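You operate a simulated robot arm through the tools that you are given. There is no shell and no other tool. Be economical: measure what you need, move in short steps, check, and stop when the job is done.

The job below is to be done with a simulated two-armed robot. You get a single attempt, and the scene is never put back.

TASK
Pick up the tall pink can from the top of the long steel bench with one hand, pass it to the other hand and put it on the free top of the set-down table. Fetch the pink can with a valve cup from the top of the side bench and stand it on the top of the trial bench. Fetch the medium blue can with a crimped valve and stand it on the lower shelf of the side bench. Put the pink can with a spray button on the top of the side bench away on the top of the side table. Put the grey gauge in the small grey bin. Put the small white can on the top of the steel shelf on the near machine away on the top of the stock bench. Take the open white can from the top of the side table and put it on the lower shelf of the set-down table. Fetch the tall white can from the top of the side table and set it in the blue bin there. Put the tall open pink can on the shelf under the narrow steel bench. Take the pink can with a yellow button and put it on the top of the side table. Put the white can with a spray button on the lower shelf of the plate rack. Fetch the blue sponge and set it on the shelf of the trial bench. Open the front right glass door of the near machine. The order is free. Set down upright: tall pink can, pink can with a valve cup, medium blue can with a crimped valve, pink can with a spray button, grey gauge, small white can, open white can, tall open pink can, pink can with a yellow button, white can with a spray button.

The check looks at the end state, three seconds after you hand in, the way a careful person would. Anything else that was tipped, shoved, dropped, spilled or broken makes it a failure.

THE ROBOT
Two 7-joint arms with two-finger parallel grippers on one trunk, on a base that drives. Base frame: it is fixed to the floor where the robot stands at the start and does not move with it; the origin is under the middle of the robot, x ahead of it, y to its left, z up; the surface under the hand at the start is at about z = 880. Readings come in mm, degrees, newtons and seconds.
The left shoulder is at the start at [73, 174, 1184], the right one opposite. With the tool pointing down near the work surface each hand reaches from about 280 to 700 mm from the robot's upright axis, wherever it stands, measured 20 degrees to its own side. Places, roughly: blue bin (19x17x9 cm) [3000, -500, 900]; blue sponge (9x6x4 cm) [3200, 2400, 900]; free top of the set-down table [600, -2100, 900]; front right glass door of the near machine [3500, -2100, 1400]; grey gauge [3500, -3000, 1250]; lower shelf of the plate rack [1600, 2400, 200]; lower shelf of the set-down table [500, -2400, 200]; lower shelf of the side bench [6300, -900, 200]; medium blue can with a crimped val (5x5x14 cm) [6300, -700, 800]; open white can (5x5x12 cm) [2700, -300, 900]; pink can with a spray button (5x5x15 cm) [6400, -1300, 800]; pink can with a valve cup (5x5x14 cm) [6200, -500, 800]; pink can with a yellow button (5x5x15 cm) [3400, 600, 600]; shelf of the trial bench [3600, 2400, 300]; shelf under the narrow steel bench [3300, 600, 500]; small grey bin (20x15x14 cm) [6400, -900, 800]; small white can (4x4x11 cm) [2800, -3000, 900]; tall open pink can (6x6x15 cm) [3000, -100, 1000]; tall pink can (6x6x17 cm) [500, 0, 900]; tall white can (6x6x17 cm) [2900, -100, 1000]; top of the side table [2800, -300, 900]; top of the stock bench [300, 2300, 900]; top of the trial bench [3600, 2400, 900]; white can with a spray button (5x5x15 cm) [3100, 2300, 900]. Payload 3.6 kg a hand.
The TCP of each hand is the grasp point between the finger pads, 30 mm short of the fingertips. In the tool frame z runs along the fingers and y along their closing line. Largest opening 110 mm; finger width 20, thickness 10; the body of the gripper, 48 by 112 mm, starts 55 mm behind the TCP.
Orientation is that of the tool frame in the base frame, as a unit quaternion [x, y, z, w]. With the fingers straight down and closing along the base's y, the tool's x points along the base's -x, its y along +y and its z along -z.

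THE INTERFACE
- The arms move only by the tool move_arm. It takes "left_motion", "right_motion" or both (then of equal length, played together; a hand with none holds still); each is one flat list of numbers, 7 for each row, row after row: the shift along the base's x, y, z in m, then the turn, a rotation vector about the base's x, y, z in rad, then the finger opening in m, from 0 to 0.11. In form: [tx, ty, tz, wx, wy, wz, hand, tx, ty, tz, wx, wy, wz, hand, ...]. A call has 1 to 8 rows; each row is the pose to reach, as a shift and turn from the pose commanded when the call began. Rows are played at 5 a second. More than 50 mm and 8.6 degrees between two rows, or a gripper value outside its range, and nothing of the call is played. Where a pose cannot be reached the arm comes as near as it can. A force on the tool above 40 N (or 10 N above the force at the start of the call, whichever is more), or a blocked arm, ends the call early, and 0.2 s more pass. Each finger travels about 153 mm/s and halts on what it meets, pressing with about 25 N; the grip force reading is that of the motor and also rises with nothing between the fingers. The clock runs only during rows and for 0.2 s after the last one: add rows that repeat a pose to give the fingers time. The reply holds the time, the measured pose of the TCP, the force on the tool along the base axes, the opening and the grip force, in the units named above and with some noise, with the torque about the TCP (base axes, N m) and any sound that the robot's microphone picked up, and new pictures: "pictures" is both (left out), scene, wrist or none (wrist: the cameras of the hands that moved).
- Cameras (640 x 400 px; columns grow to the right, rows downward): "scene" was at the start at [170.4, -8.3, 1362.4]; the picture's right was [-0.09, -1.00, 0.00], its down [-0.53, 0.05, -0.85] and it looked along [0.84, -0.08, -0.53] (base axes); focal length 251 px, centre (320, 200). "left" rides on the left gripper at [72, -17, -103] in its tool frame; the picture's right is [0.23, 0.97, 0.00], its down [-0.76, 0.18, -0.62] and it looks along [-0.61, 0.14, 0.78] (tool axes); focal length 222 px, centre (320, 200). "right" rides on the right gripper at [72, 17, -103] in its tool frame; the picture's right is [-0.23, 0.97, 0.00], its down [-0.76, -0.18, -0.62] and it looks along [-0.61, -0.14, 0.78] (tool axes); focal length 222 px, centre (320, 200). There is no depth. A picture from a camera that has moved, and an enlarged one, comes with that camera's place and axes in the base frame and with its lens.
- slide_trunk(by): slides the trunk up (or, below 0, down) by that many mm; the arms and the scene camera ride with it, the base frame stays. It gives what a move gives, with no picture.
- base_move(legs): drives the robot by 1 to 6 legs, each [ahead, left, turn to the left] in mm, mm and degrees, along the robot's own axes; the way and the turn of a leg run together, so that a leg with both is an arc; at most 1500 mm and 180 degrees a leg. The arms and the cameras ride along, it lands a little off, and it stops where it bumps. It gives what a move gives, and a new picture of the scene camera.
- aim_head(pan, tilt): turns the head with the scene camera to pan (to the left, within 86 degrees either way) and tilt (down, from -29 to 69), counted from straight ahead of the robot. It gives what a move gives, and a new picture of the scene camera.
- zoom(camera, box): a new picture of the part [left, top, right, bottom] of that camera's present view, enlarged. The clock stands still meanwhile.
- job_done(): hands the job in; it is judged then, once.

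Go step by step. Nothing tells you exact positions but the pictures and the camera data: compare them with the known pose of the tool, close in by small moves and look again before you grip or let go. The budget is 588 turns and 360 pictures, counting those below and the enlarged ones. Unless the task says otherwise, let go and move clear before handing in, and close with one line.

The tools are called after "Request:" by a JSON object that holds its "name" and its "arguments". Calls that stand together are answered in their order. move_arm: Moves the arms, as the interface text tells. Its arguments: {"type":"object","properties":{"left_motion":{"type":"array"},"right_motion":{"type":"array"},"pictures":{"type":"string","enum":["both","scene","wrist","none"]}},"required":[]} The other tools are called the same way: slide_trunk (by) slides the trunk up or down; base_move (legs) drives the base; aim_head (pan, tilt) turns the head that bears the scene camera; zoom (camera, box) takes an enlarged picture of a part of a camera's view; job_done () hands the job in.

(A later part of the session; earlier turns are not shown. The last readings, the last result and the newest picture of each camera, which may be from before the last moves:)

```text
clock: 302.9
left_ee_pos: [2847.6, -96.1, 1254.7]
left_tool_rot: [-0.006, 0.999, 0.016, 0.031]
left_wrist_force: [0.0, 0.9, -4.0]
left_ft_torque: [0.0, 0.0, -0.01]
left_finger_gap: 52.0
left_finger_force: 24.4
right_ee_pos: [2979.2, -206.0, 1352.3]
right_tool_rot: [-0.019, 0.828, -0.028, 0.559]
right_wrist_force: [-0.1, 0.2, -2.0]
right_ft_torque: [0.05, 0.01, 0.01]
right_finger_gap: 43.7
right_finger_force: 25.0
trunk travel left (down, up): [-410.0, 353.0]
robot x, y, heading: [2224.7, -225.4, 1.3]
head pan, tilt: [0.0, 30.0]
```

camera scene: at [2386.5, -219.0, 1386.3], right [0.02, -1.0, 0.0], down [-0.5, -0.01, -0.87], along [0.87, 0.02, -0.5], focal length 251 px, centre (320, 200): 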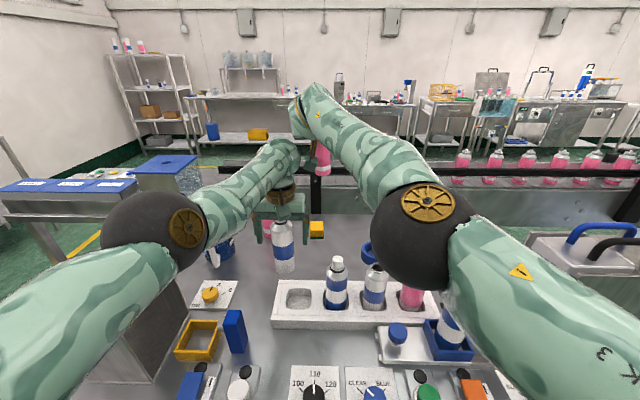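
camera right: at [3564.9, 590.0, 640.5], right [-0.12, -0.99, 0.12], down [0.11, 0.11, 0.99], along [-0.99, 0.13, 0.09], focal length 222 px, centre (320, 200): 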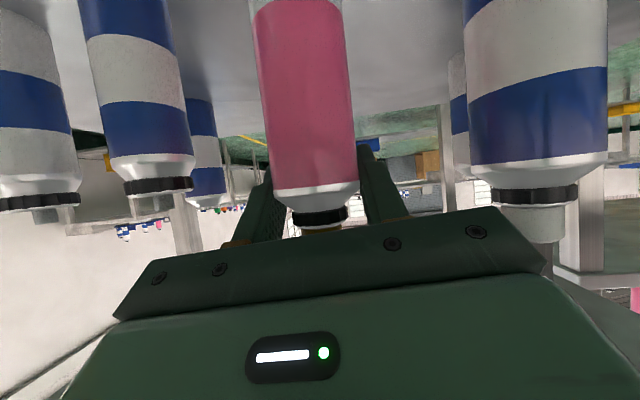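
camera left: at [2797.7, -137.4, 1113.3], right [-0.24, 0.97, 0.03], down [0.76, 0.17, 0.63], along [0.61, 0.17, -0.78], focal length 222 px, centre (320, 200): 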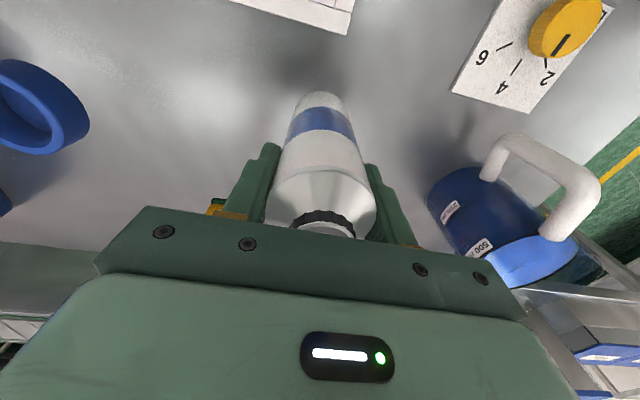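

Request:
{"name": "base_move", "arguments": {"legs": [[0, -420, -1.3], [80, 0, 0]]}}

Request:
{"name": "zoom", "arguments": {"camera": "left", "box": [0, 0, 640, 400]}}

```text
clock: 306.2
left_ee_pos: [2919.6, -537.9, 1251.5]
left_tool_rot: [0.01, 0.999, 0.016, 0.03]
left_wrist_force: [0.3, -0.5, -3.0]
left_ft_torque: [0.01, 0.0, 0.0]
left_finger_gap: 52.0
left_finger_force: 24.9
right_ee_pos: [3051.1, -653.6, 1347.3]
right_tool_rot: [-0.004, 0.83, -0.037, 0.557]
right_wrist_force: [0.1, 0.2, -2.0]
right_ft_torque: [-0.03, -0.03, -0.02]
right_finger_gap: 43.5
right_finger_force: 25.3
trunk travel left (down, up): [-410.0, 353.0]
robot x, y, heading: [2290.8, -642.8, -0.8]
head pan, tilt: [0.0, 30.0]
stopped in leg 2: the robot was blocked; the commanded pose is now the measured one
camera scene: at [2429.3, -644.2, 1476.6], right [-0.01, -1.0, 0.0], down [-0.5, 0.01, -0.86], along [0.86, -0.01, -0.5], focal length 251 px, centre (320, 200)
```

scene: 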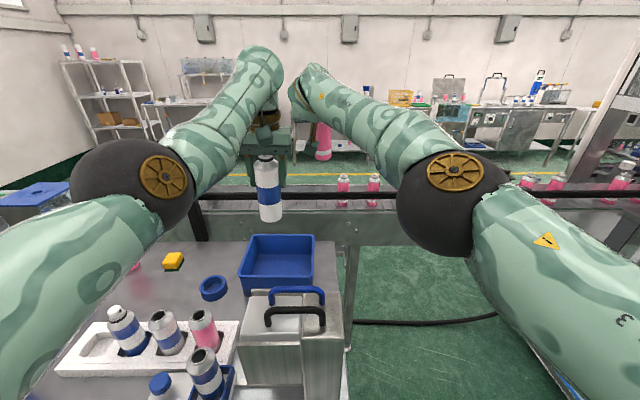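

```text
1.00 times, centred on (320, 200) of left (not enlarged: the box is as wide or as high as the picture)
camera zoom: at [2842.1, -555.9, 1351.0], right [-0.21, 0.98, 0.02], down [0.73, 0.14, 0.67], along [0.66, 0.15, -0.74], focal length 222 px, centre (320, 200)
```

zoom: 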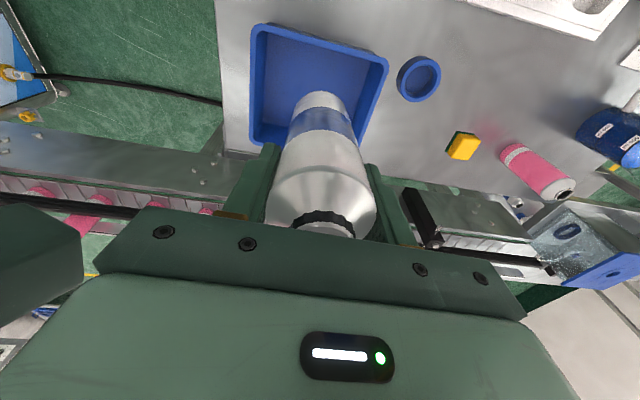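

The bin spans x 2890–3064, y -635..-439. The base just met something, so I'll back 8 mm and reach the rest with the arm: 40 mm forward, then down into the bin.

Request:
{"name": "base_move", "arguments": {"legs": [[-8, 0, 0]]}}

Request:
{"name": "move_arm", "arguments": {"left_motion": [0.02, 0, -0.02, 0, 0, 0, 0.04, 0.045, 0, -0.05, 0, 0, 0, 0.04, 0.045, 0, -0.09, 0, 0, 0, 0.04, 0.045, 0, -0.12, 0, 0, 0, 0.04], "pictures": "both"}}

```text
clock: 306.9
left_ee_pos: [2906.8, -537.1, 1254.9]
left_tool_rot: [0.011, 0.999, 0.015, 0.032]
left_wrist_force: [-0.1, 0.0, -3.3]
left_ft_torque: [0.01, 0.0, -0.01]
left_finger_gap: 52.1
left_finger_force: 25.1
right_ee_pos: [3037.8, -652.7, 1351.2]
right_tool_rot: [-0.004, 0.828, -0.038, 0.559]
right_wrist_force: [-0.8, -0.2, -1.1]
right_ft_torque: [0.02, 0.03, 0.03]
right_finger_gap: 43.5
right_finger_force: 24.7
trunk travel left (down, up): [-410.0, 353.0]
robot x, y, heading: [2282.3, -641.6, -0.6]
head pan, tilt: [0.0, 30.0]
camera scene: at [2416.9, -643.7, 1477.3], right [-0.01, -1.0, 0.0], down [-0.5, 0.01, -0.87], along [0.87, -0.01, -0.5], focal length 251 px, centre (320, 200)
```

scene: 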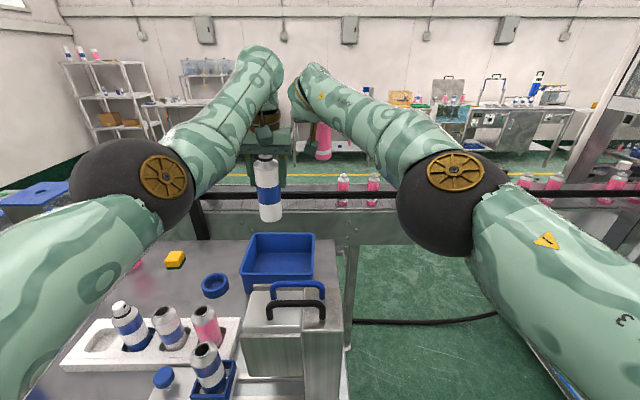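

```text
clock: 307.9
left_ee_pos: [2932.3, -513.3, 1139.4]
left_tool_rot: [0.011, 0.999, 0.015, 0.033]
left_wrist_force: [-0.6, 0.3, -2.6]
left_ft_torque: [-0.01, 0.0, 0.0]
left_finger_gap: 52.1
left_finger_force: 25.2
left hand out of reach, approached as far as the arm can: row 1, 2, 3, 4
right_ee_pos: [3037.8, -653.3, 1350.4]
right_tool_rot: [-0.005, 0.828, -0.037, 0.559]
right_wrist_force: [-0.1, 0.0, -1.2]
right_ft_torque: [-0.05, 0.0, 0.0]
right_finger_gap: 43.6
right_finger_force: 25.6
trunk travel left (down, up): [-410.0, 353.0]
robot x, y, heading: [2281.2, -641.6, -0.7]
head pan, tilt: [0.0, 30.0]
camera scene: at [2417.4, -644.1, 1477.3], right [-0.01, -1.0, 0.0], down [-0.5, 0.01, -0.87], along [0.87, -0.01, -0.5], focal length 251 px, centre (320, 200)
camera left: at [2854.3, -531.2, 1236.9], right [-0.21, 0.98, 0.02], down [0.72, 0.14, 0.68], along [0.66, 0.15, -0.74], focal length 222 px, centre (320, 200)
```

scene: 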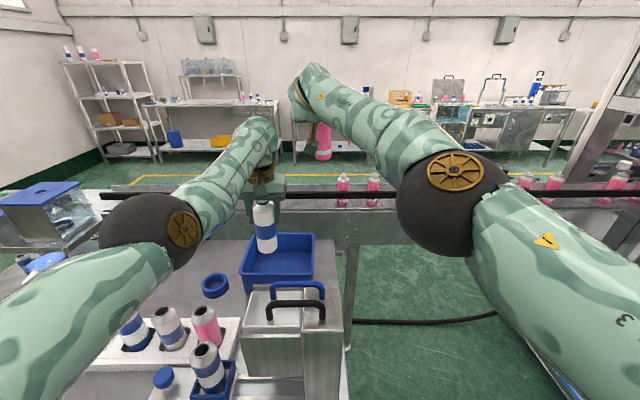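
left: 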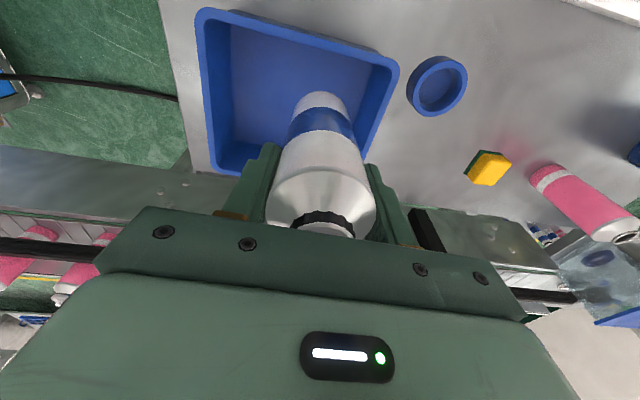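

The can bottom hangs over the bin. I'll lower on.

Request:
{"name": "move_arm", "arguments": {"left_motion": [0.005, -0.01, -0.03, 0, 0, 0, 0.04, 0.008, -0.015, -0.06, 0, 0, 0, 0.04, 0.01, -0.015, -0.09, 0, 0, 0, 0.04, 0.01, -0.015, -0.105, 0, 0, 0, 0.04], "pictures": "both"}}

```text
clock: 308.9
left_ee_pos: [2929.1, -507.6, 1038.0]
left_tool_rot: [0.011, 0.999, 0.015, 0.032]
left_wrist_force: [-0.5, 0.2, -3.2]
left_ft_torque: [0.01, 0.0, 0.01]
left_finger_gap: 52.1
left_finger_force: 25.1
left hand out of reach, approached as far as the arm can: row 1, 2, 3, 4
right_ee_pos: [3037.1, -652.5, 1349.6]
right_tool_rot: [-0.004, 0.828, -0.038, 0.56]
right_wrist_force: [0.5, -1.3, -1.7]
right_ft_torque: [-0.01, -0.01, -0.01]
right_finger_gap: 43.7
right_finger_force: 25.2
trunk travel left (down, up): [-410.0, 353.0]
robot x, y, heading: [2281.7, -643.0, -0.6]
head pan, tilt: [0.0, 30.0]
camera scene: at [2417.0, -643.9, 1477.3], right [-0.01, -1.0, 0.0], down [-0.5, 0.01, -0.87], along [0.87, -0.01, -0.5], focal length 251 px, centre (320, 200)
camera left: at [2850.3, -527.1, 1136.6], right [-0.21, 0.98, 0.02], down [0.72, 0.14, 0.68], along [0.66, 0.15, -0.74], focal length 222 px, centre (320, 200)
```

scene: 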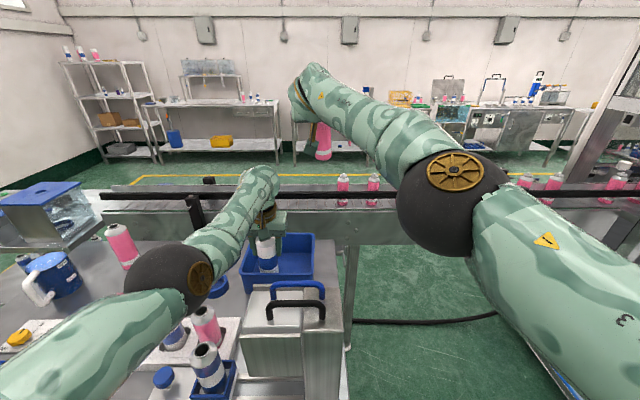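
left: 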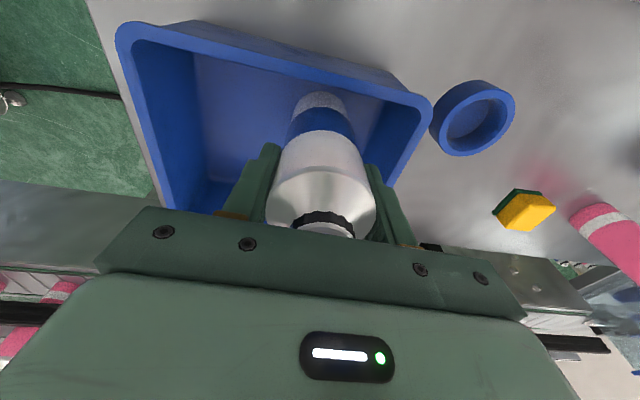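

Request:
{"name": "move_arm", "arguments": {"left_motion": [0, 0, -0.012, 0, 0, 0, 0.04, 0, 0, -0.018, 0, 0, 0, 0.04, 0, 0, -0.023, 0, 0, 0, 0.04, 0, 0, -0.028, 0, 0, 0, 0.04], "pictures": "none"}}

```text
clock: 309.9
left_ee_pos: [2927.5, -506.6, 1014.7]
left_tool_rot: [0.011, 0.999, 0.015, 0.034]
left_wrist_force: [0.0, -1.3, 10.4]
left_ft_torque: [-0.26, 0.24, -0.01]
left_finger_gap: 51.9
left_finger_force: 25.3
right_ee_pos: [3036.2, -654.0, 1350.8]
right_tool_rot: [-0.004, 0.828, -0.038, 0.559]
right_wrist_force: [0.5, 0.5, -1.0]
right_ft_torque: [-0.01, -0.02, -0.03]
right_finger_gap: 43.7
right_finger_force: 25.1
trunk travel left (down, up): [-410.0, 353.0]
robot x, y, heading: [2282.2, -643.4, -0.7]
head pan, tilt: [0.0, 30.0]
```

Contact with the bin floor. I'll open and rise straight up.

Request:
{"name": "move_arm", "arguments": {"left_motion": [0, 0, 0.001, 0, 0, 0, 0.055, 0, 0, 0.001, 0, 0, 0, 0.07, 0, 0, 0.001, 0, 0, 0, 0.09, 0, 0, 0.04, 0, 0, 0, 0.1, 0, 0, 0.08, 0, 0, 0, 0.1, 0, 0, 0.12, 0, 0, 0, 0.1, 0, 0, 0.16, 0, 0, 0, 0.1, 0, 0, 0.2, 0, 0, 0, 0.1], "pictures": "both"}}

```text
clock: 311.7
left_ee_pos: [2926.6, -497.6, 1208.4]
left_tool_rot: [0.011, 0.999, 0.016, 0.033]
left_wrist_force: [0.3, -0.2, -0.3]
left_ft_torque: [0.01, -0.02, 0.0]
left_finger_gap: 100.3
left_finger_force: 0.1
left hand out of reach, approached as far as the arm can: row 1, 2, 8
right_ee_pos: [3037.2, -651.1, 1351.0]
right_tool_rot: [-0.004, 0.828, -0.039, 0.559]
right_wrist_force: [-0.4, 0.0, -1.7]
right_ft_torque: [0.02, 0.0, 0.02]
right_finger_gap: 43.6
right_finger_force: 25.1
trunk travel left (down, up): [-410.0, 353.0]
robot x, y, heading: [2283.6, -640.8, -0.6]
head pan, tilt: [0.0, 30.0]
camera scene: at [2415.9, -643.6, 1477.4], right [-0.01, -1.0, 0.0], down [-0.5, 0.01, -0.87], along [0.87, -0.01, -0.5], focal length 251 px, centre (320, 200)
camera left: at [2847.6, -516.0, 1307.4], right [-0.21, 0.98, 0.02], down [0.72, 0.14, 0.68], along [0.66, 0.15, -0.74], focal length 222 px, centre (320, 200)
```

scene: 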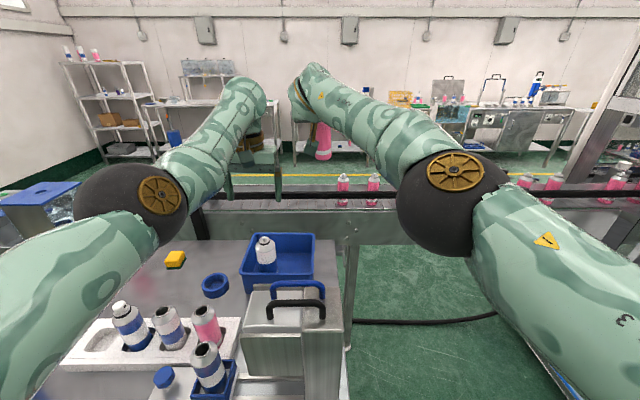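
left: 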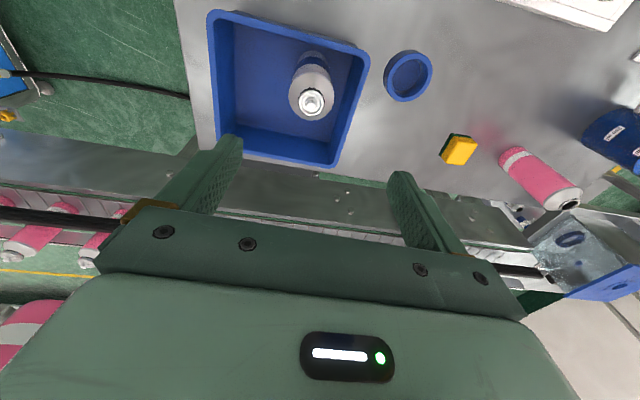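

The tall white can stands in the blue bin. Next the yellow-button can goes to the spot the tall white left. I'll raise the left hand, then back up and shift left so the right hand faces that spot.

Request:
{"name": "move_arm", "arguments": {"left_motion": [0, 0.01, 0.045, 0, 0, 0, 0.1, 0, 0.02, 0.09, 0, 0, 0, 0.1, 0, 0.03, 0.135, 0, 0, 0, 0.1, 0, 0.04, 0.18, 0, 0, 0, 0.1], "pictures": "none"}}

Request:
{"name": "base_move", "arguments": {"legs": [[-150, 0, 0], [0, 530, 0.6]]}}

```text
clock: 312.7
left_ee_pos: [2881.9, -423.0, 1363.5]
left_tool_rot: [0.004, 1.0, 0.012, 0.028]
left_wrist_force: [0.0, 0.7, -0.1]
left_ft_torque: [-0.02, -0.04, 0.0]
left_finger_gap: 99.8
left_finger_force: 0.0
left hand out of reach, approached as far as the arm can: row 1, 2, 3, 4
right_ee_pos: [3035.0, -653.5, 1352.1]
right_tool_rot: [-0.003, 0.828, -0.039, 0.56]
right_wrist_force: [-0.5, -0.2, -1.7]
right_ft_torque: [0.01, 0.01, 0.0]
right_finger_gap: 43.7
right_finger_force: 24.9
trunk travel left (down, up): [-410.0, 353.0]
robot x, y, heading: [2280.9, -642.0, -0.8]
head pan, tilt: [0.0, 30.0]
```

```text
clock: 316.8
left_ee_pos: [2746.7, 106.2, 1363.1]
left_tool_rot: [0.007, 1.0, 0.011, 0.028]
left_wrist_force: [0.7, 0.8, -0.4]
left_ft_torque: [0.01, 0.01, -0.03]
left_finger_gap: 100.0
left_finger_force: 0.0
right_ee_pos: [2896.8, -124.6, 1350.5]
right_tool_rot: [-0.002, 0.828, -0.04, 0.559]
right_wrist_force: [0.4, 0.3, -0.1]
right_ft_torque: [0.04, 0.03, -0.03]
right_finger_gap: 43.6
right_finger_force: 24.6
trunk travel left (down, up): [-410.0, 353.0]
robot x, y, heading: [2139.6, -108.3, -1.0]
head pan, tilt: [0.0, 30.0]
camera scene: at [2277.2, -111.7, 1477.4], right [-0.02, -1.0, 0.0], down [-0.5, 0.01, -0.87], along [0.87, -0.02, -0.5], focal length 251 px, centre (320, 200)
```

scene: 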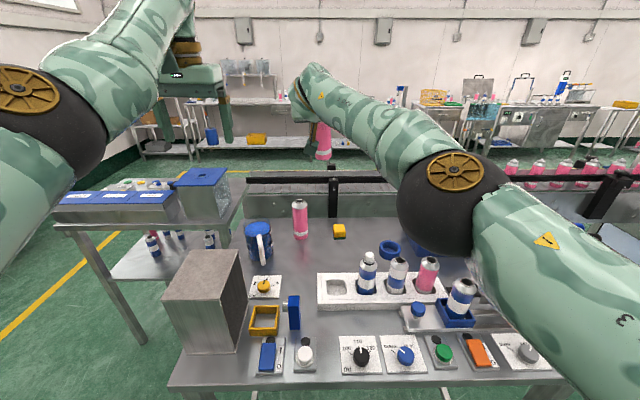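

The spot between mug and rack is clear. I'll lower the right hand, restoring its original tilt so the can is upright.

Request:
{"name": "move_arm", "arguments": {"right_motion": [-0.005, 0.005, -0.043, 0, 0.05, 0, 0.035, -0.01, 0.01, -0.086, 0, 0.1, 0, 0.035, -0.015, 0.01, -0.129, 0, 0.15, 0, 0.035, -0.02, 0.01, -0.172, 0, 0.19, 0, 0.035, -0.02, 0.01, -0.215, 0, 0.19, 0, 0.035, -0.02, 0.01, -0.258, 0, 0.19, 0, 0.035, -0.02, 0.01, -0.3, 0, 0.19, 0, 0.035], "pictures": "both"}}

```text
clock: 318.4
left_ee_pos: [2747.6, 106.4, 1362.5]
left_tool_rot: [0.006, 1.0, 0.011, 0.027]
left_wrist_force: [-0.1, 0.4, 0.2]
left_ft_torque: [0.01, 0.0, 0.0]
left_finger_gap: 99.8
left_finger_force: 0.0
right_ee_pos: [2875.3, -113.8, 1063.7]
right_tool_rot: [-0.005, 0.877, -0.041, 0.478]
right_wrist_force: [0.9, -1.3, -1.5]
right_ft_torque: [0.01, 0.0, 0.0]
right_finger_gap: 43.8
right_finger_force: 25.4
right hand out of reach, approached as far as the arm can: row 7
trunk travel left (down, up): [-410.0, 353.0]
robot x, y, heading: [2144.4, -110.3, -1.1]
head pan, tilt: [0.0, 30.0]
camera scene: at [2277.1, -110.9, 1477.4], right [-0.02, -1.0, 0.0], down [-0.5, 0.01, -0.87], along [0.87, -0.02, -0.5], focal length 251 px, centre (320, 200)
camera right: at [2750.0, -93.1, 1057.0], right [0.15, 0.98, 0.12], down [-0.11, -0.1, 0.99], along [0.98, -0.16, 0.1], focal length 222 px, centre (320, 200)
```

scene: 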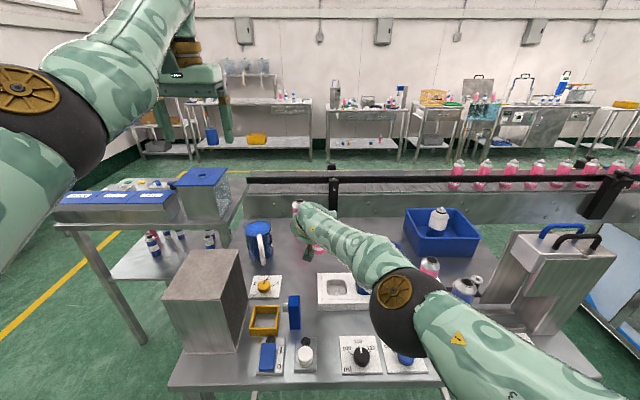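
right: 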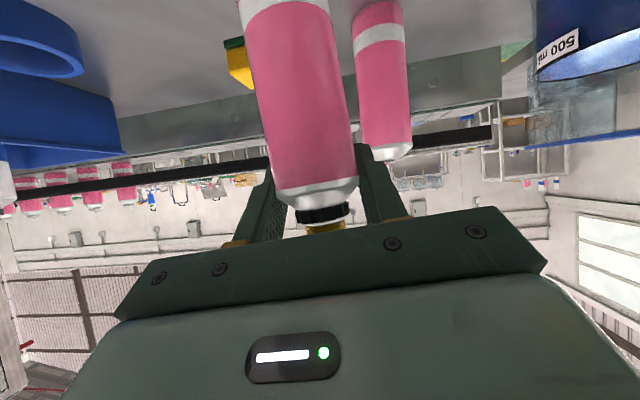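

I need the trunk lower to get down. I'll slide it 55 mm down.

Request:
{"name": "slide_trunk", "arguments": {"by": -55}}

```text
clock: 319.3
left_ee_pos: [2745.4, 107.1, 1307.6]
left_tool_rot: [0.007, 1.0, 0.012, 0.028]
left_wrist_force: [-0.1, 0.1, 0.4]
left_ft_torque: [-0.01, 0.01, 0.01]
left_finger_gap: 100.2
left_finger_force: 0.0
right_ee_pos: [2878.1, -117.0, 1007.5]
right_tool_rot: [-0.005, 0.877, -0.04, 0.478]
right_wrist_force: [4.1, 1.2, 9.2]
right_ft_torque: [0.18, -0.37, -0.07]
right_finger_gap: 43.6
right_finger_force: 24.7
trunk travel left (down, up): [-355.0, 408.0]
robot x, y, heading: [2141.9, -110.6, -1.3]
head pan, tilt: [0.0, 30.0]
```

Contact already, so the shelf was lower than I assumed and the can is on the table. I'll check the view.

Request:
{"name": "zoom", "arguments": {"camera": "right", "box": [0, 0, 640, 400]}}

Request:
{"name": "zoom", "arguments": {"camera": "scene", "box": [220, 180, 400, 292]}}

```text
1.00 times, centred on (320, 200) of right (not enlarged: the box is as wide or as high as the picture)
camera zoom: at [2751.3, -96.3, 1001.0], right [0.15, 0.98, 0.12], down [-0.12, -0.1, 0.99], along [0.98, -0.16, 0.1], focal length 222 px, centre (320, 200)
```

zoom: 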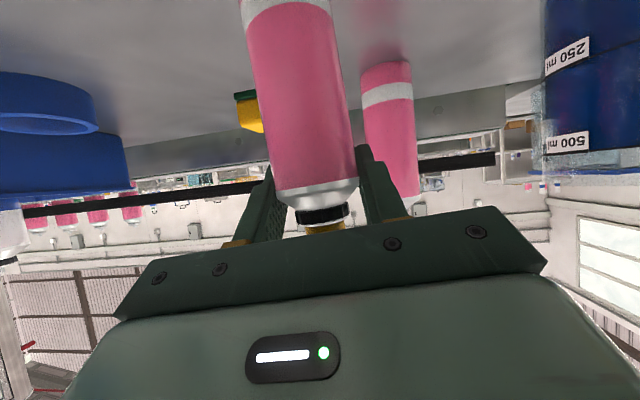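

```text
3.56 times, centred on (310, 236) of scene
camera zoom: at [2293.1, -112.4, 1422.0], right [-0.02, -1.0, 0.0], down [-0.5, 0.01, -0.87], along [0.87, -0.02, -0.5], focal length 892 px, centre (356, 72)
```

zoom: 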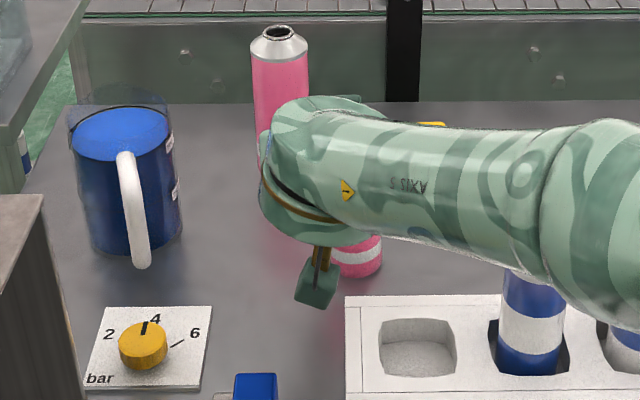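

The can is vertical and touching the table. I'll open slightly and check before withdrawing.

Request:
{"name": "move_arm", "arguments": {"right_motion": [0, 0, 0, 0, 0, 0, 0.046, 0, 0, 0, 0, 0, 0, 0.05, 0, 0, 0, 0, 0, 0, 0.056, 0, 0, 0, 0, 0, 0, 0.062], "pictures": "wrist"}}

```text
clock: 320.3
left_ee_pos: [2747.3, 105.7, 1308.3]
left_tool_rot: [0.007, 1.0, 0.01, 0.028]
left_wrist_force: [-0.7, 0.1, -0.2]
left_ft_torque: [-0.02, 0.02, 0.0]
left_finger_gap: 100.1
left_finger_force: 0.1
right_ee_pos: [2876.8, -117.8, 1005.0]
right_tool_rot: [-0.006, 0.877, -0.04, 0.478]
right_wrist_force: [0.4, 0.2, 0.4]
right_ft_torque: [-0.01, 0.01, 0.01]
right_finger_gap: 62.2
right_finger_force: 0.1
trunk travel left (down, up): [-355.0, 408.0]
robot x, y, heading: [2141.6, -110.4, -1.0]
head pan, tilt: [0.0, 30.0]
camera right: at [2750.7, -95.8, 999.5], right [0.15, 0.98, 0.12], down [-0.11, -0.1, 0.99], along [0.98, -0.16, 0.1], focal length 222 px, centre (320, 200)
```

right: 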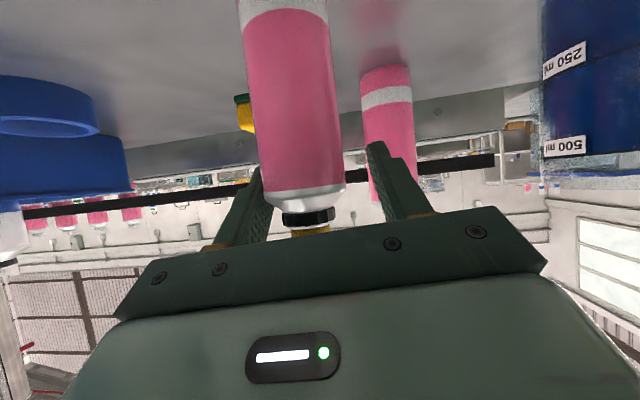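

It stands by itself. I'll withdraw back and up.

Request:
{"name": "move_arm", "arguments": {"right_motion": [0, 0, 0, 0, 0, 0, 0.08, -0.03, 0.002, 0.018, 0, 0, 0, 0.08, -0.06, 0.004, 0.037, 0, 0, 0, 0.08, -0.09, 0.006, 0.056, 0, 0, 0, 0.08, -0.1, 0.006, 0.1, 0, 0, 0, 0.08, -0.1, 0.006, 0.145, 0, 0, 0, 0.08, -0.1, 0.006, 0.19, 0, 0, 0, 0.08], "pictures": "scene"}}

```text
clock: 321.9
left_ee_pos: [2746.4, 106.6, 1309.0]
left_tool_rot: [0.006, 1.0, 0.012, 0.028]
left_wrist_force: [-0.3, -0.7, 0.9]
left_ft_torque: [0.01, 0.01, 0.01]
left_finger_gap: 100.0
left_finger_force: 0.1
right_ee_pos: [2773.6, -112.6, 1197.8]
right_tool_rot: [-0.004, 0.877, -0.041, 0.478]
right_wrist_force: [-0.7, -0.4, -0.7]
right_ft_torque: [0.01, 0.03, -0.02]
right_finger_gap: 79.8
right_finger_force: 0.0
trunk travel left (down, up): [-355.0, 408.0]
robot x, y, heading: [2142.1, -111.4, -1.0]
head pan, tilt: [0.0, 30.0]
camera scene: at [2292.4, -112.6, 1422.0], right [-0.02, -1.0, 0.0], down [-0.5, 0.01, -0.87], along [0.87, -0.02, -0.5], focal length 251 px, centre (320, 200)
```

scene: 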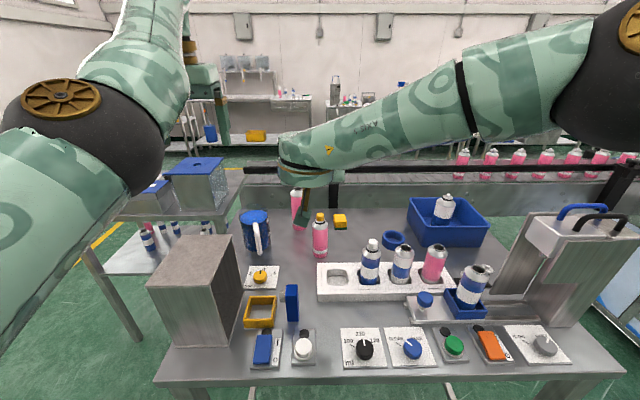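

Yellow-button can done. Next the tall open pink behind it: I'll drive 130 mm closer and hover the right hand above it, pointing more steeply.

Request:
{"name": "base_move", "arguments": {"legs": [[130, 0, 1]]}}

Request:
{"name": "move_arm", "arguments": {"right_motion": [0, 0.02, 0, 0, 0.1, 0, 0.09, 0.01, 0.04, 0, 0, 0.2, 0, 0.1, 0.02, 0.06, -0.02, 0, 0.3, 0, 0.11], "pictures": "wrist"}}

```text
clock: 323.2
left_ee_pos: [2872.5, 118.7, 1306.9]
left_tool_rot: [-0.002, 1.0, 0.011, 0.027]
left_wrist_force: [0.5, 0.0, -0.2]
left_ft_torque: [0.0, 0.04, 0.02]
left_finger_gap: 100.2
left_finger_force: 0.1
right_ee_pos: [2904.3, -101.2, 1196.5]
right_tool_rot: [-0.013, 0.878, -0.035, 0.478]
right_wrist_force: [-0.5, 0.6, 0.0]
right_ft_torque: [0.01, 0.01, 0.02]
right_finger_gap: 80.1
right_finger_force: 0.0
trunk travel left (down, up): [-355.0, 408.0]
robot x, y, heading: [2270.2, -112.0, 0.3]
head pan, tilt: [0.0, 30.0]
camera scene: at [2424.0, -110.7, 1421.7], right [0.0, -1.0, 0.0], down [-0.5, 0.0, -0.87], along [0.87, 0.0, -0.5], focal length 251 px, centre (320, 200)
```

scene: 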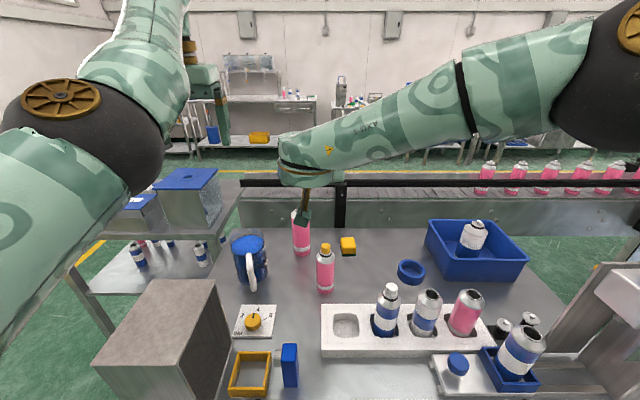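

```text
clock: 324.0
left_ee_pos: [2873.4, 117.5, 1306.8]
left_tool_rot: [-0.002, 1.0, 0.012, 0.027]
left_wrist_force: [-0.4, 0.2, -0.3]
left_ft_torque: [-0.03, -0.01, 0.0]
left_finger_gap: 99.9
left_finger_force: 0.1
right_ee_pos: [2925.3, -38.1, 1174.4]
right_tool_rot: [-0.019, 0.94, -0.033, 0.34]
right_wrist_force: [-0.2, 0.1, -1.0]
right_ft_torque: [0.01, 0.01, 0.01]
right_finger_gap: 110.3
right_finger_force: 0.0
trunk travel left (down, up): [-355.0, 408.0]
robot x, y, heading: [2272.1, -110.7, -0.0]
head pan, tilt: [0.0, 30.0]
camera right: at [2803.6, -20.4, 1205.7], right [0.16, 0.98, 0.07], down [0.19, -0.1, 0.98], along [0.97, -0.14, -0.2], focal length 222 px, centre (320, 200)
```

right: 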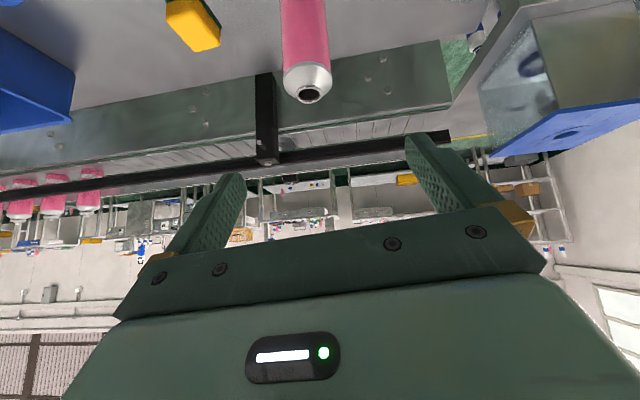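

The tall open pink can is at about [3030,-55]. I'll approach along the hand's axis and stop just at the grasp.

Request:
{"name": "move_arm", "arguments": {"right_motion": [0.005, -0.005, -0.032, 0, 0, 0, 0.1, 0.009, -0.009, -0.064, 0, 0, 0, 0.1, 0.033, -0.011, -0.093, 0, 0, 0, 0.1, 0.057, -0.013, -0.122, 0, 0, 0, 0.1, 0.081, -0.015, -0.15, 0, 0, 0, 0.1, 0.1, -0.017, -0.175, 0, 0, 0, 0.1, 0.1, -0.017, -0.175, 0, 0, 0, 0.1], "pictures": "both"}}

```text
clock: 325.6
left_ee_pos: [2870.9, 117.1, 1307.6]
left_tool_rot: [-0.004, 1.0, 0.011, 0.027]
left_wrist_force: [-0.5, 0.5, 0.0]
left_ft_torque: [-0.06, -0.03, 0.01]
left_finger_gap: 99.9
left_finger_force: 0.1
right_ee_pos: [2987.2, -97.0, 1024.9]
right_tool_rot: [-0.02, 0.939, -0.032, 0.342]
right_wrist_force: [-0.6, 0.1, 0.6]
right_ft_torque: [-0.01, 0.03, -0.01]
right_finger_gap: 100.5
right_finger_force: 0.0
right hand out of reach, approached as far as the arm can: row 4, 5, 6, 7
trunk travel left (down, up): [-355.0, 408.0]
robot x, y, heading: [2271.5, -108.4, 0.0]
head pan, tilt: [0.0, 30.0]
camera scene: at [2421.9, -109.3, 1422.0], right [0.0, -1.0, 0.0], down [-0.5, 0.0, -0.87], along [0.87, 0.0, -0.5], focal length 251 px, centre (320, 200)
camera right: at [2864.0, -78.3, 1056.4], right [0.16, 0.98, 0.07], down [0.18, -0.1, 0.98], along [0.97, -0.14, -0.2], focal length 222 px, centre (320, 200)
```

scene: 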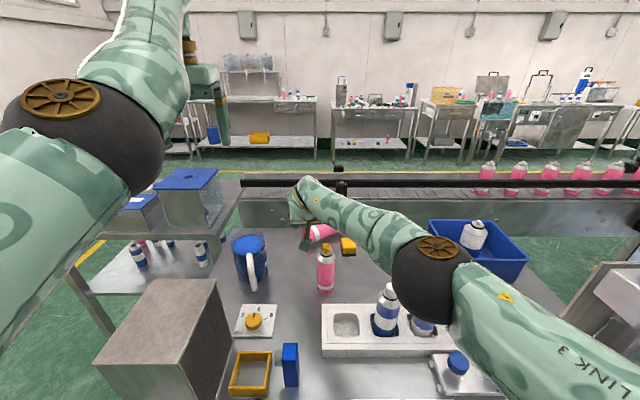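
right: 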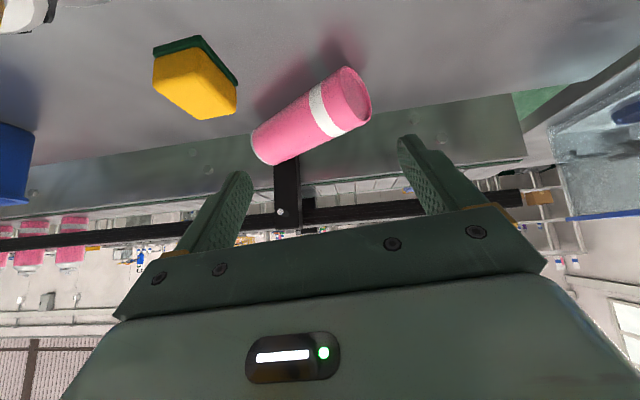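

The arm ran out of reach, swung sideways and toppled the open pink can. I'll retract straight up and see where it rests.

Request:
{"name": "move_arm", "arguments": {"right_motion": [-0.02, 0, 0.04, 0, 0, 0, 0.1, -0.04, 0, 0.08, 0, 0, 0, 0.1, -0.06, 0, 0.12, 0, 0, 0, 0.1], "pictures": "both"}}

```text
clock: 326.4
left_ee_pos: [2870.7, 115.1, 1307.9]
left_tool_rot: [-0.002, 1.0, 0.013, 0.028]
left_wrist_force: [0.4, 0.5, -0.1]
left_ft_torque: [0.01, -0.02, 0.0]
left_finger_gap: 100.0
left_finger_force: 0.0
right_ee_pos: [2925.5, -97.9, 1146.9]
right_tool_rot: [-0.018, 0.939, -0.033, 0.343]
right_wrist_force: [-0.2, -0.1, -0.4]
right_ft_torque: [-0.01, 0.0, 0.03]
right_finger_gap: 100.4
right_finger_force: 0.1
trunk travel left (down, up): [-355.0, 408.0]
robot x, y, heading: [2274.9, -112.9, 0.2]
head pan, tilt: [0.0, 30.0]
camera scene: at [2422.0, -111.4, 1422.0], right [0.0, -1.0, 0.0], down [-0.5, 0.0, -0.87], along [0.87, 0.0, -0.5], focal length 251 px, centre (320, 200)
camera right: at [2804.2, -80.2, 1177.7], right [0.16, 0.98, 0.07], down [0.18, -0.1, 0.98], along [0.97, -0.15, -0.2], focal length 222 px, centre (320, 200)
```

scene: 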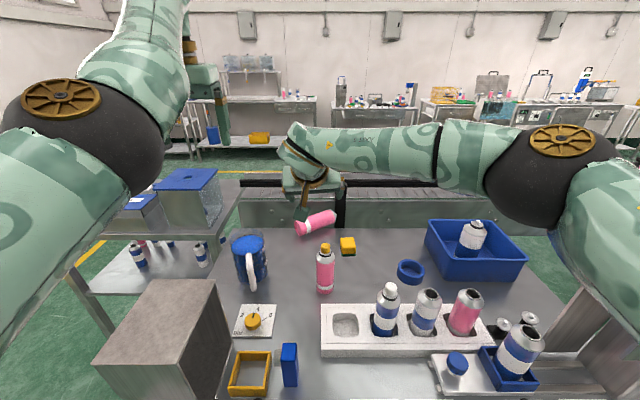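
right: 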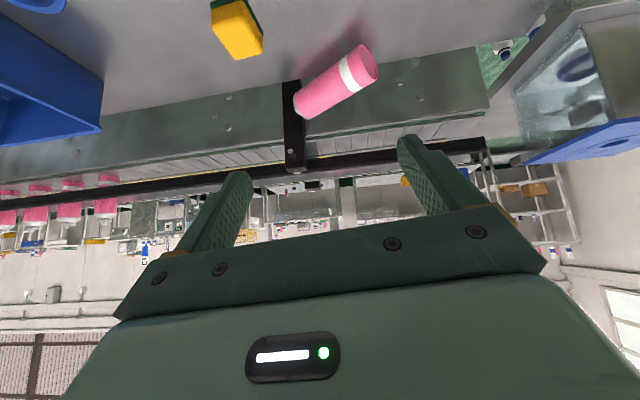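

The can lies near the table's back edge at about [3160,-100]. It is just beyond reach, so I check how much room my base and chest have toward the table.

Request:
{"name": "aim_head", "arguments": {"pan": 0, "tilt": 69}}

Request:
{"name": "zoom", "arguments": {"camera": "right", "box": [200, 0, 480, 175]}}

```text
clock: 327.4
left_ee_pos: [2871.9, 117.2, 1307.5]
left_tool_rot: [-0.002, 1.0, 0.011, 0.029]
left_wrist_force: [0.2, 0.7, 0.1]
left_ft_torque: [0.03, 0.0, -0.01]
left_finger_gap: 99.9
left_finger_force: 0.1
right_ee_pos: [2924.8, -99.5, 1146.1]
right_tool_rot: [-0.019, 0.939, -0.033, 0.341]
right_wrist_force: [-0.2, 0.6, 0.1]
right_ft_torque: [0.0, 0.03, 0.02]
right_finger_gap: 100.2
right_finger_force: 0.0
trunk travel left (down, up): [-355.0, 408.0]
robot x, y, heading: [2270.8, -110.6, 0.4]
head pan, tilt: [0.0, 68.8]
camera scene: at [2388.6, -110.7, 1370.4], right [0.0, -1.0, 0.0], down [-0.93, 0.0, -0.36], along [0.36, 0.0, -0.93], focal length 251 px, centre (320, 200)
```

scene: 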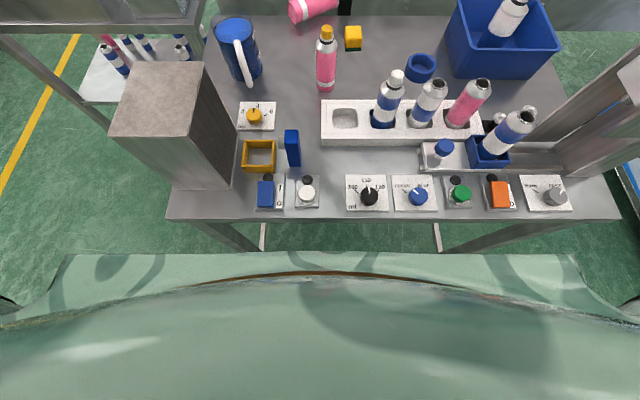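

```text
2.29 times, centred on (340, 88) of right
camera zoom: at [2805.5, -79.2, 1176.8], right [0.16, 0.98, 0.07], down [0.18, -0.1, 0.98], along [0.97, -0.14, -0.2], focal length 508 px, centre (274, 457)
```

zoom: 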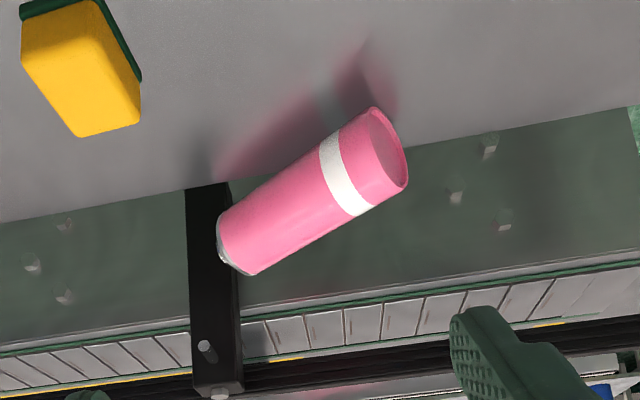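

The can is lying flat from [3124,-31] (bottom) to [3189,-159] (top). The open corner north of this table gives a straight line to it, so I'll go there, heading -63°, and pick it top-down with the left hand. First I raise the right hand and look ahead again.

Request:
{"name": "move_arm", "arguments": {"right_motion": [-0.02, 0, 0.04, 0, 0, 0, 0.08, -0.04, 0, 0.08, 0, 0, 0, 0.06, -0.06, 0, 0.12, 0, 0, 0, 0.05], "pictures": "none"}}

Request:
{"name": "aim_head", "arguments": {"pan": 0, "tilt": 38}}

Request:
{"name": "base_move", "arguments": {"legs": [[-230, 0, 0], [0, 600, 0], [0, 0, -63]]}}

```text
clock: 328.2
left_ee_pos: [2869.4, 117.2, 1308.7]
left_tool_rot: [-0.002, 1.0, 0.011, 0.028]
left_wrist_force: [-0.7, 0.4, 0.6]
left_ft_torque: [-0.01, -0.02, 0.0]
left_finger_gap: 100.2
left_finger_force: 0.0
right_ee_pos: [2866.1, -95.4, 1267.3]
right_tool_rot: [-0.019, 0.939, -0.033, 0.342]
right_wrist_force: [-0.2, -0.4, -0.3]
right_ft_torque: [0.01, 0.0, 0.04]
right_finger_gap: 50.4
right_finger_force: 0.1
trunk travel left (down, up): [-355.0, 408.0]
robot x, y, heading: [2272.8, -109.4, -0.1]
head pan, tilt: [0.0, 68.8]
```

```text
clock: 329.2
left_ee_pos: [2871.6, 116.1, 1306.6]
left_tool_rot: [-0.003, 1.0, 0.013, 0.028]
left_wrist_force: [-0.2, -0.3, 0.4]
left_ft_torque: [-0.03, -0.01, 0.01]
left_finger_gap: 99.8
left_finger_force: 0.0
right_ee_pos: [2868.1, -96.8, 1267.1]
right_tool_rot: [-0.018, 0.939, -0.032, 0.342]
right_wrist_force: [0.7, -0.1, 0.2]
right_ft_torque: [0.02, 0.0, -0.01]
right_finger_gap: 50.1
right_finger_force: 0.1
trunk travel left (down, up): [-355.0, 408.0]
robot x, y, heading: [2269.2, -111.4, 0.4]
head pan, tilt: [0.0, 38.0]
camera scene: at [2418.7, -110.7, 1409.4], right [0.0, -1.0, 0.0], down [-0.62, 0.0, -0.79], along [0.79, 0.0, -0.62], focal length 251 px, centre (320, 200)
```

scene: 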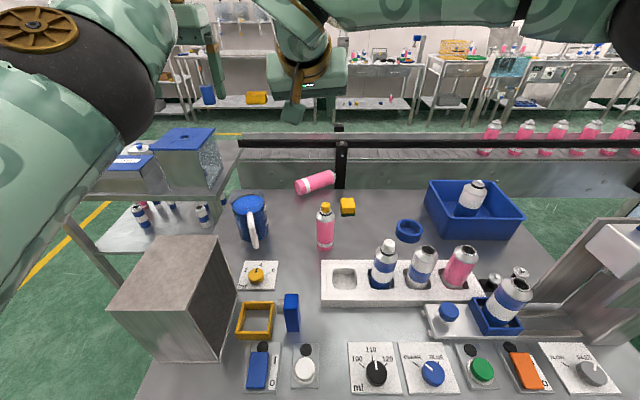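

```text
clock: 336.6
left_ee_pos: [2519.4, 54.0, 1306.8]
left_tool_rot: [0.519, 0.854, -0.005, 0.029]
left_wrist_force: [0.0, 0.1, 1.1]
left_ft_torque: [-0.04, -0.01, -0.01]
left_finger_gap: 100.1
left_finger_force: 0.0
right_ee_pos: [2328.4, -40.3, 1266.5]
right_tool_rot: [0.473, 0.812, -0.205, 0.275]
right_wrist_force: [0.1, 0.7, -0.2]
right_ft_torque: [0.01, 0.0, 0.0]
right_finger_gap: 50.2
right_finger_force: 0.1
trunk travel left (down, up): [-355.0, 408.0]
robot x, y, heading: [2041.8, 482.9, -62.6]
head pan, tilt: [0.0, 38.0]
camera scene: at [2111.6, 354.8, 1409.4], right [-0.89, -0.46, 0.0], down [-0.28, 0.55, -0.79], along [0.36, -0.7, -0.62], focal length 251 px, centre (320, 200)
```

scene: 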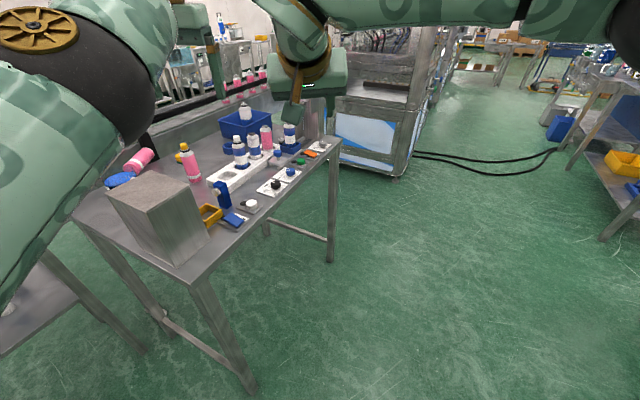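

The can centre is about [3163,-98]. I'll translate to the corner spot.

Request:
{"name": "base_move", "arguments": {"legs": [[320, 655, 2.6]]}}

```text
clock: 340.6
left_ee_pos: [3262.5, 103.8, 1306.1]
left_tool_rot: [0.501, 0.865, -0.004, 0.03]
left_wrist_force: [0.8, 0.2, 0.1]
left_ft_torque: [0.02, 0.02, -0.01]
left_finger_gap: 100.2
left_finger_force: 0.0
right_ee_pos: [3075.2, 2.8, 1266.6]
right_tool_rot: [0.457, 0.821, -0.201, 0.278]
right_wrist_force: [-0.4, 0.3, 0.5]
right_ft_torque: [-0.02, 0.02, -0.03]
right_finger_gap: 50.1
right_finger_force: 0.1
trunk travel left (down, up): [-355.0, 408.0]
robot x, y, heading: [2768.1, 514.8, -60.6]
head pan, tilt: [0.0, 38.0]
camera scene: at [2842.9, 388.1, 1409.4], right [-0.87, -0.49, 0.0], down [-0.3, 0.54, -0.79], along [0.39, -0.69, -0.62], focal length 251 px, centre (320, 200)
```

scene: 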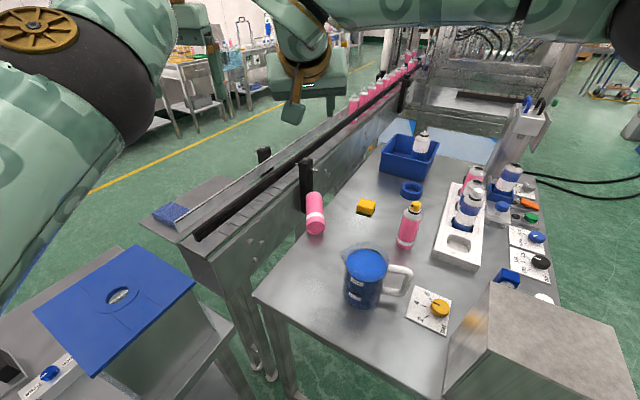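

Clear view: the can's centre is about [3157,-105], lying along my heading. I'll move the right hand aside and bring the left over the can.

Request:
{"name": "move_arm", "arguments": {"right_motion": [-0.03, -0.017, 0.01, 0, 0, 0, 0.05, -0.06, -0.034, 0.02, 0, 0, 0, 0.05, -0.09, -0.05, 0.03, 0, 0, 0, 0.05, -0.12, -0.068, 0.04, 0, 0, 0, 0.05, -0.15, -0.085, 0.05, 0, 0, 0, 0.05, -0.15, -0.085, 0.05, 0, 0, 0, 0.05], "left_motion": [0, 0, 0, 0, 0, 0, 0.1, -0.02, -0.04, 0, 0, 0, 0, 0.1, -0.04, -0.08, 0, 0, 0, 0, 0.1, -0.06, -0.12, 0, 0, 0, 0, 0.1, -0.08, -0.16, -0.01, 0, 0, 0, 0.1, -0.1, -0.2, -0.02, 0, 0, 0, 0.1], "pictures": "both"}}

```text
clock: 342.0
left_ee_pos: [3140.0, 38.6, 1290.7]
left_tool_rot: [0.501, 0.865, -0.005, 0.029]
left_wrist_force: [0.6, 0.1, -0.4]
left_ft_torque: [0.0, 0.07, 0.0]
left_finger_gap: 99.9
left_finger_force: 0.0
left hand out of reach, approached as far as the arm can: row 2, 3, 4, 5, 6
right_ee_pos: [2929.7, -80.2, 1316.5]
right_tool_rot: [0.457, 0.821, -0.201, 0.278]
right_wrist_force: [0.8, 0.2, 1.0]
right_ft_torque: [-0.02, 0.06, -0.05]
right_finger_gap: 50.1
right_finger_force: 0.1
trunk travel left (down, up): [-355.0, 408.0]
robot x, y, heading: [2767.9, 511.8, -60.2]
head pan, tilt: [0.0, 38.0]
camera scene: at [2845.5, 388.7, 1409.3], right [-0.87, -0.49, 0.0], down [-0.31, 0.54, -0.79], along [0.39, -0.69, -0.62], focal length 251 px, centre (320, 200)
camera right: at [2884.7, 35.8, 1347.8], right [0.94, 0.34, 0.07], down [0.0, -0.21, 0.98], along [0.35, -0.91, -0.2], focal length 222 px, centre (320, 200)
camera left: at [3085.6, 96.1, 1389.6], right [0.73, 0.68, 0.01], down [0.5, -0.55, 0.67], along [0.46, -0.48, -0.74], focal length 222 px, centre (320, 200)
```

scene: 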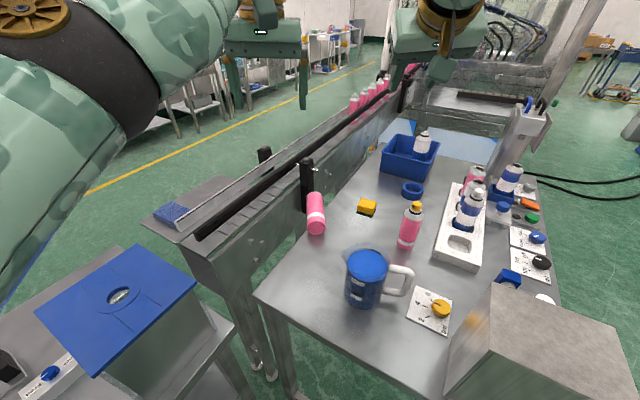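
right: 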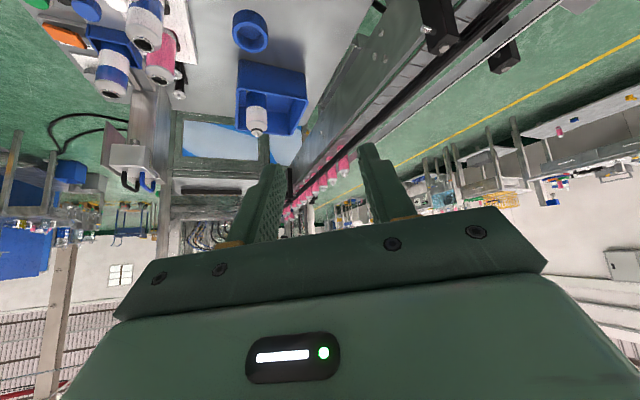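
left: 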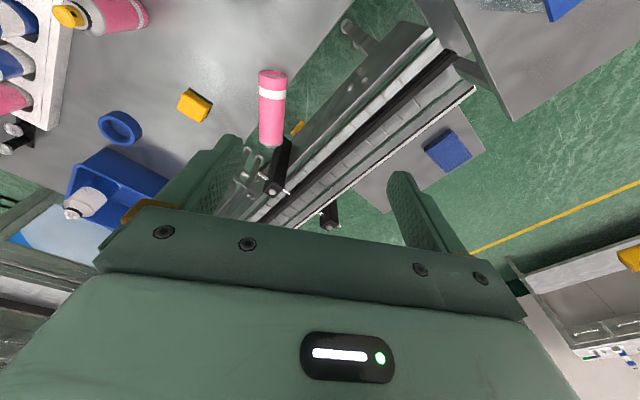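

I need slightly more reach; I'll roll forward 40 mm and lower the left hand halfway.

Request:
{"name": "base_move", "arguments": {"legs": [[40, 0, 0]]}}

Request:
{"name": "move_arm", "arguments": {"left_motion": [0, -0.02, -0.04, 0, 0, 0, 0.1, 0, -0.04, -0.08, 0, 0, 0, 0.1, 0, -0.06, -0.12, 0, 0, 0, 0.1, 0, -0.08, -0.16, 0, 0, 0, 0.1, 0, -0.1, -0.2, 0, 0, 0, 0.1, 0, -0.1, -0.22, 0, 0, 0, 0.1], "pictures": "wrist"}}

```text
clock: 342.9
left_ee_pos: [3154.8, 5.0, 1292.7]
left_tool_rot: [0.503, 0.864, -0.004, 0.03]
left_wrist_force: [0.7, -0.3, 0.0]
left_ft_torque: [-0.01, -0.01, 0.0]
left_finger_gap: 100.0
left_finger_force: 0.1
right_ee_pos: [2943.6, -112.9, 1319.2]
right_tool_rot: [0.458, 0.819, -0.202, 0.28]
right_wrist_force: [-0.4, 0.3, -0.1]
right_ft_torque: [-0.02, 0.0, 0.0]
right_finger_gap: 50.1
right_finger_force: 0.0
trunk travel left (down, up): [-355.0, 408.0]
robot x, y, heading: [2789.0, 480.3, -60.4]
head pan, tilt: [0.0, 38.0]
camera scene: at [2859.9, 355.8, 1410.1], right [-0.87, -0.49, 0.0], down [-0.3, 0.53, -0.79], along [0.39, -0.69, -0.61], focal length 251 px, centre (320, 200)
```

scene: 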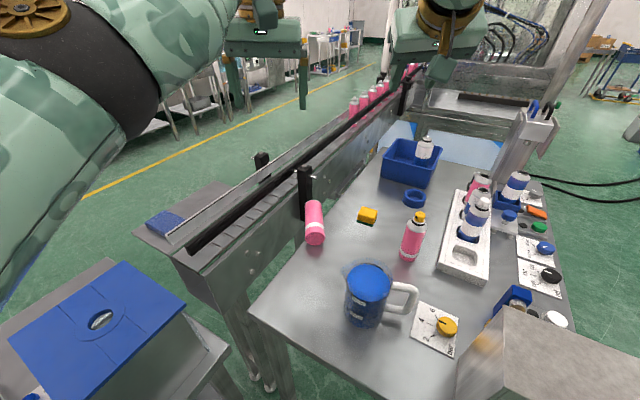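

```text
clock: 344.3
left_ee_pos: [3156.8, -47.4, 1101.2]
left_tool_rot: [0.503, 0.864, -0.005, 0.03]
left_wrist_force: [-0.3, -0.5, 0.1]
left_ft_torque: [0.0, 0.01, -0.01]
left_finger_gap: 99.9
left_finger_force: 0.0
left hand out of reach, approached as far as the arm can: row 2, 3, 4, 5, 6
right_ee_pos: [2944.2, -116.2, 1317.1]
right_tool_rot: [0.457, 0.821, -0.2, 0.278]
right_wrist_force: [-0.2, 0.8, 0.3]
right_ft_torque: [0.01, -0.01, -0.01]
right_finger_gap: 50.2
right_finger_force: 0.1
trunk travel left (down, up): [-355.0, 408.0]
robot x, y, heading: [2791.7, 478.2, -60.4]
head pan, tilt: [0.0, 38.0]
camera left: at [3102.3, 11.8, 1200.2], right [0.73, 0.68, 0.01], down [0.5, -0.55, 0.67], along [0.46, -0.49, -0.74], focal length 222 px, centre (320, 200)
```

left: 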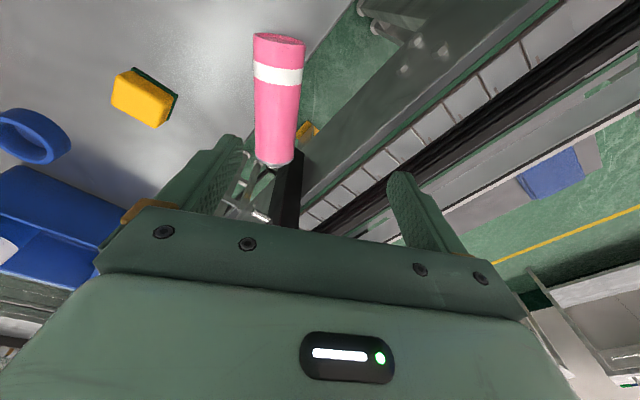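

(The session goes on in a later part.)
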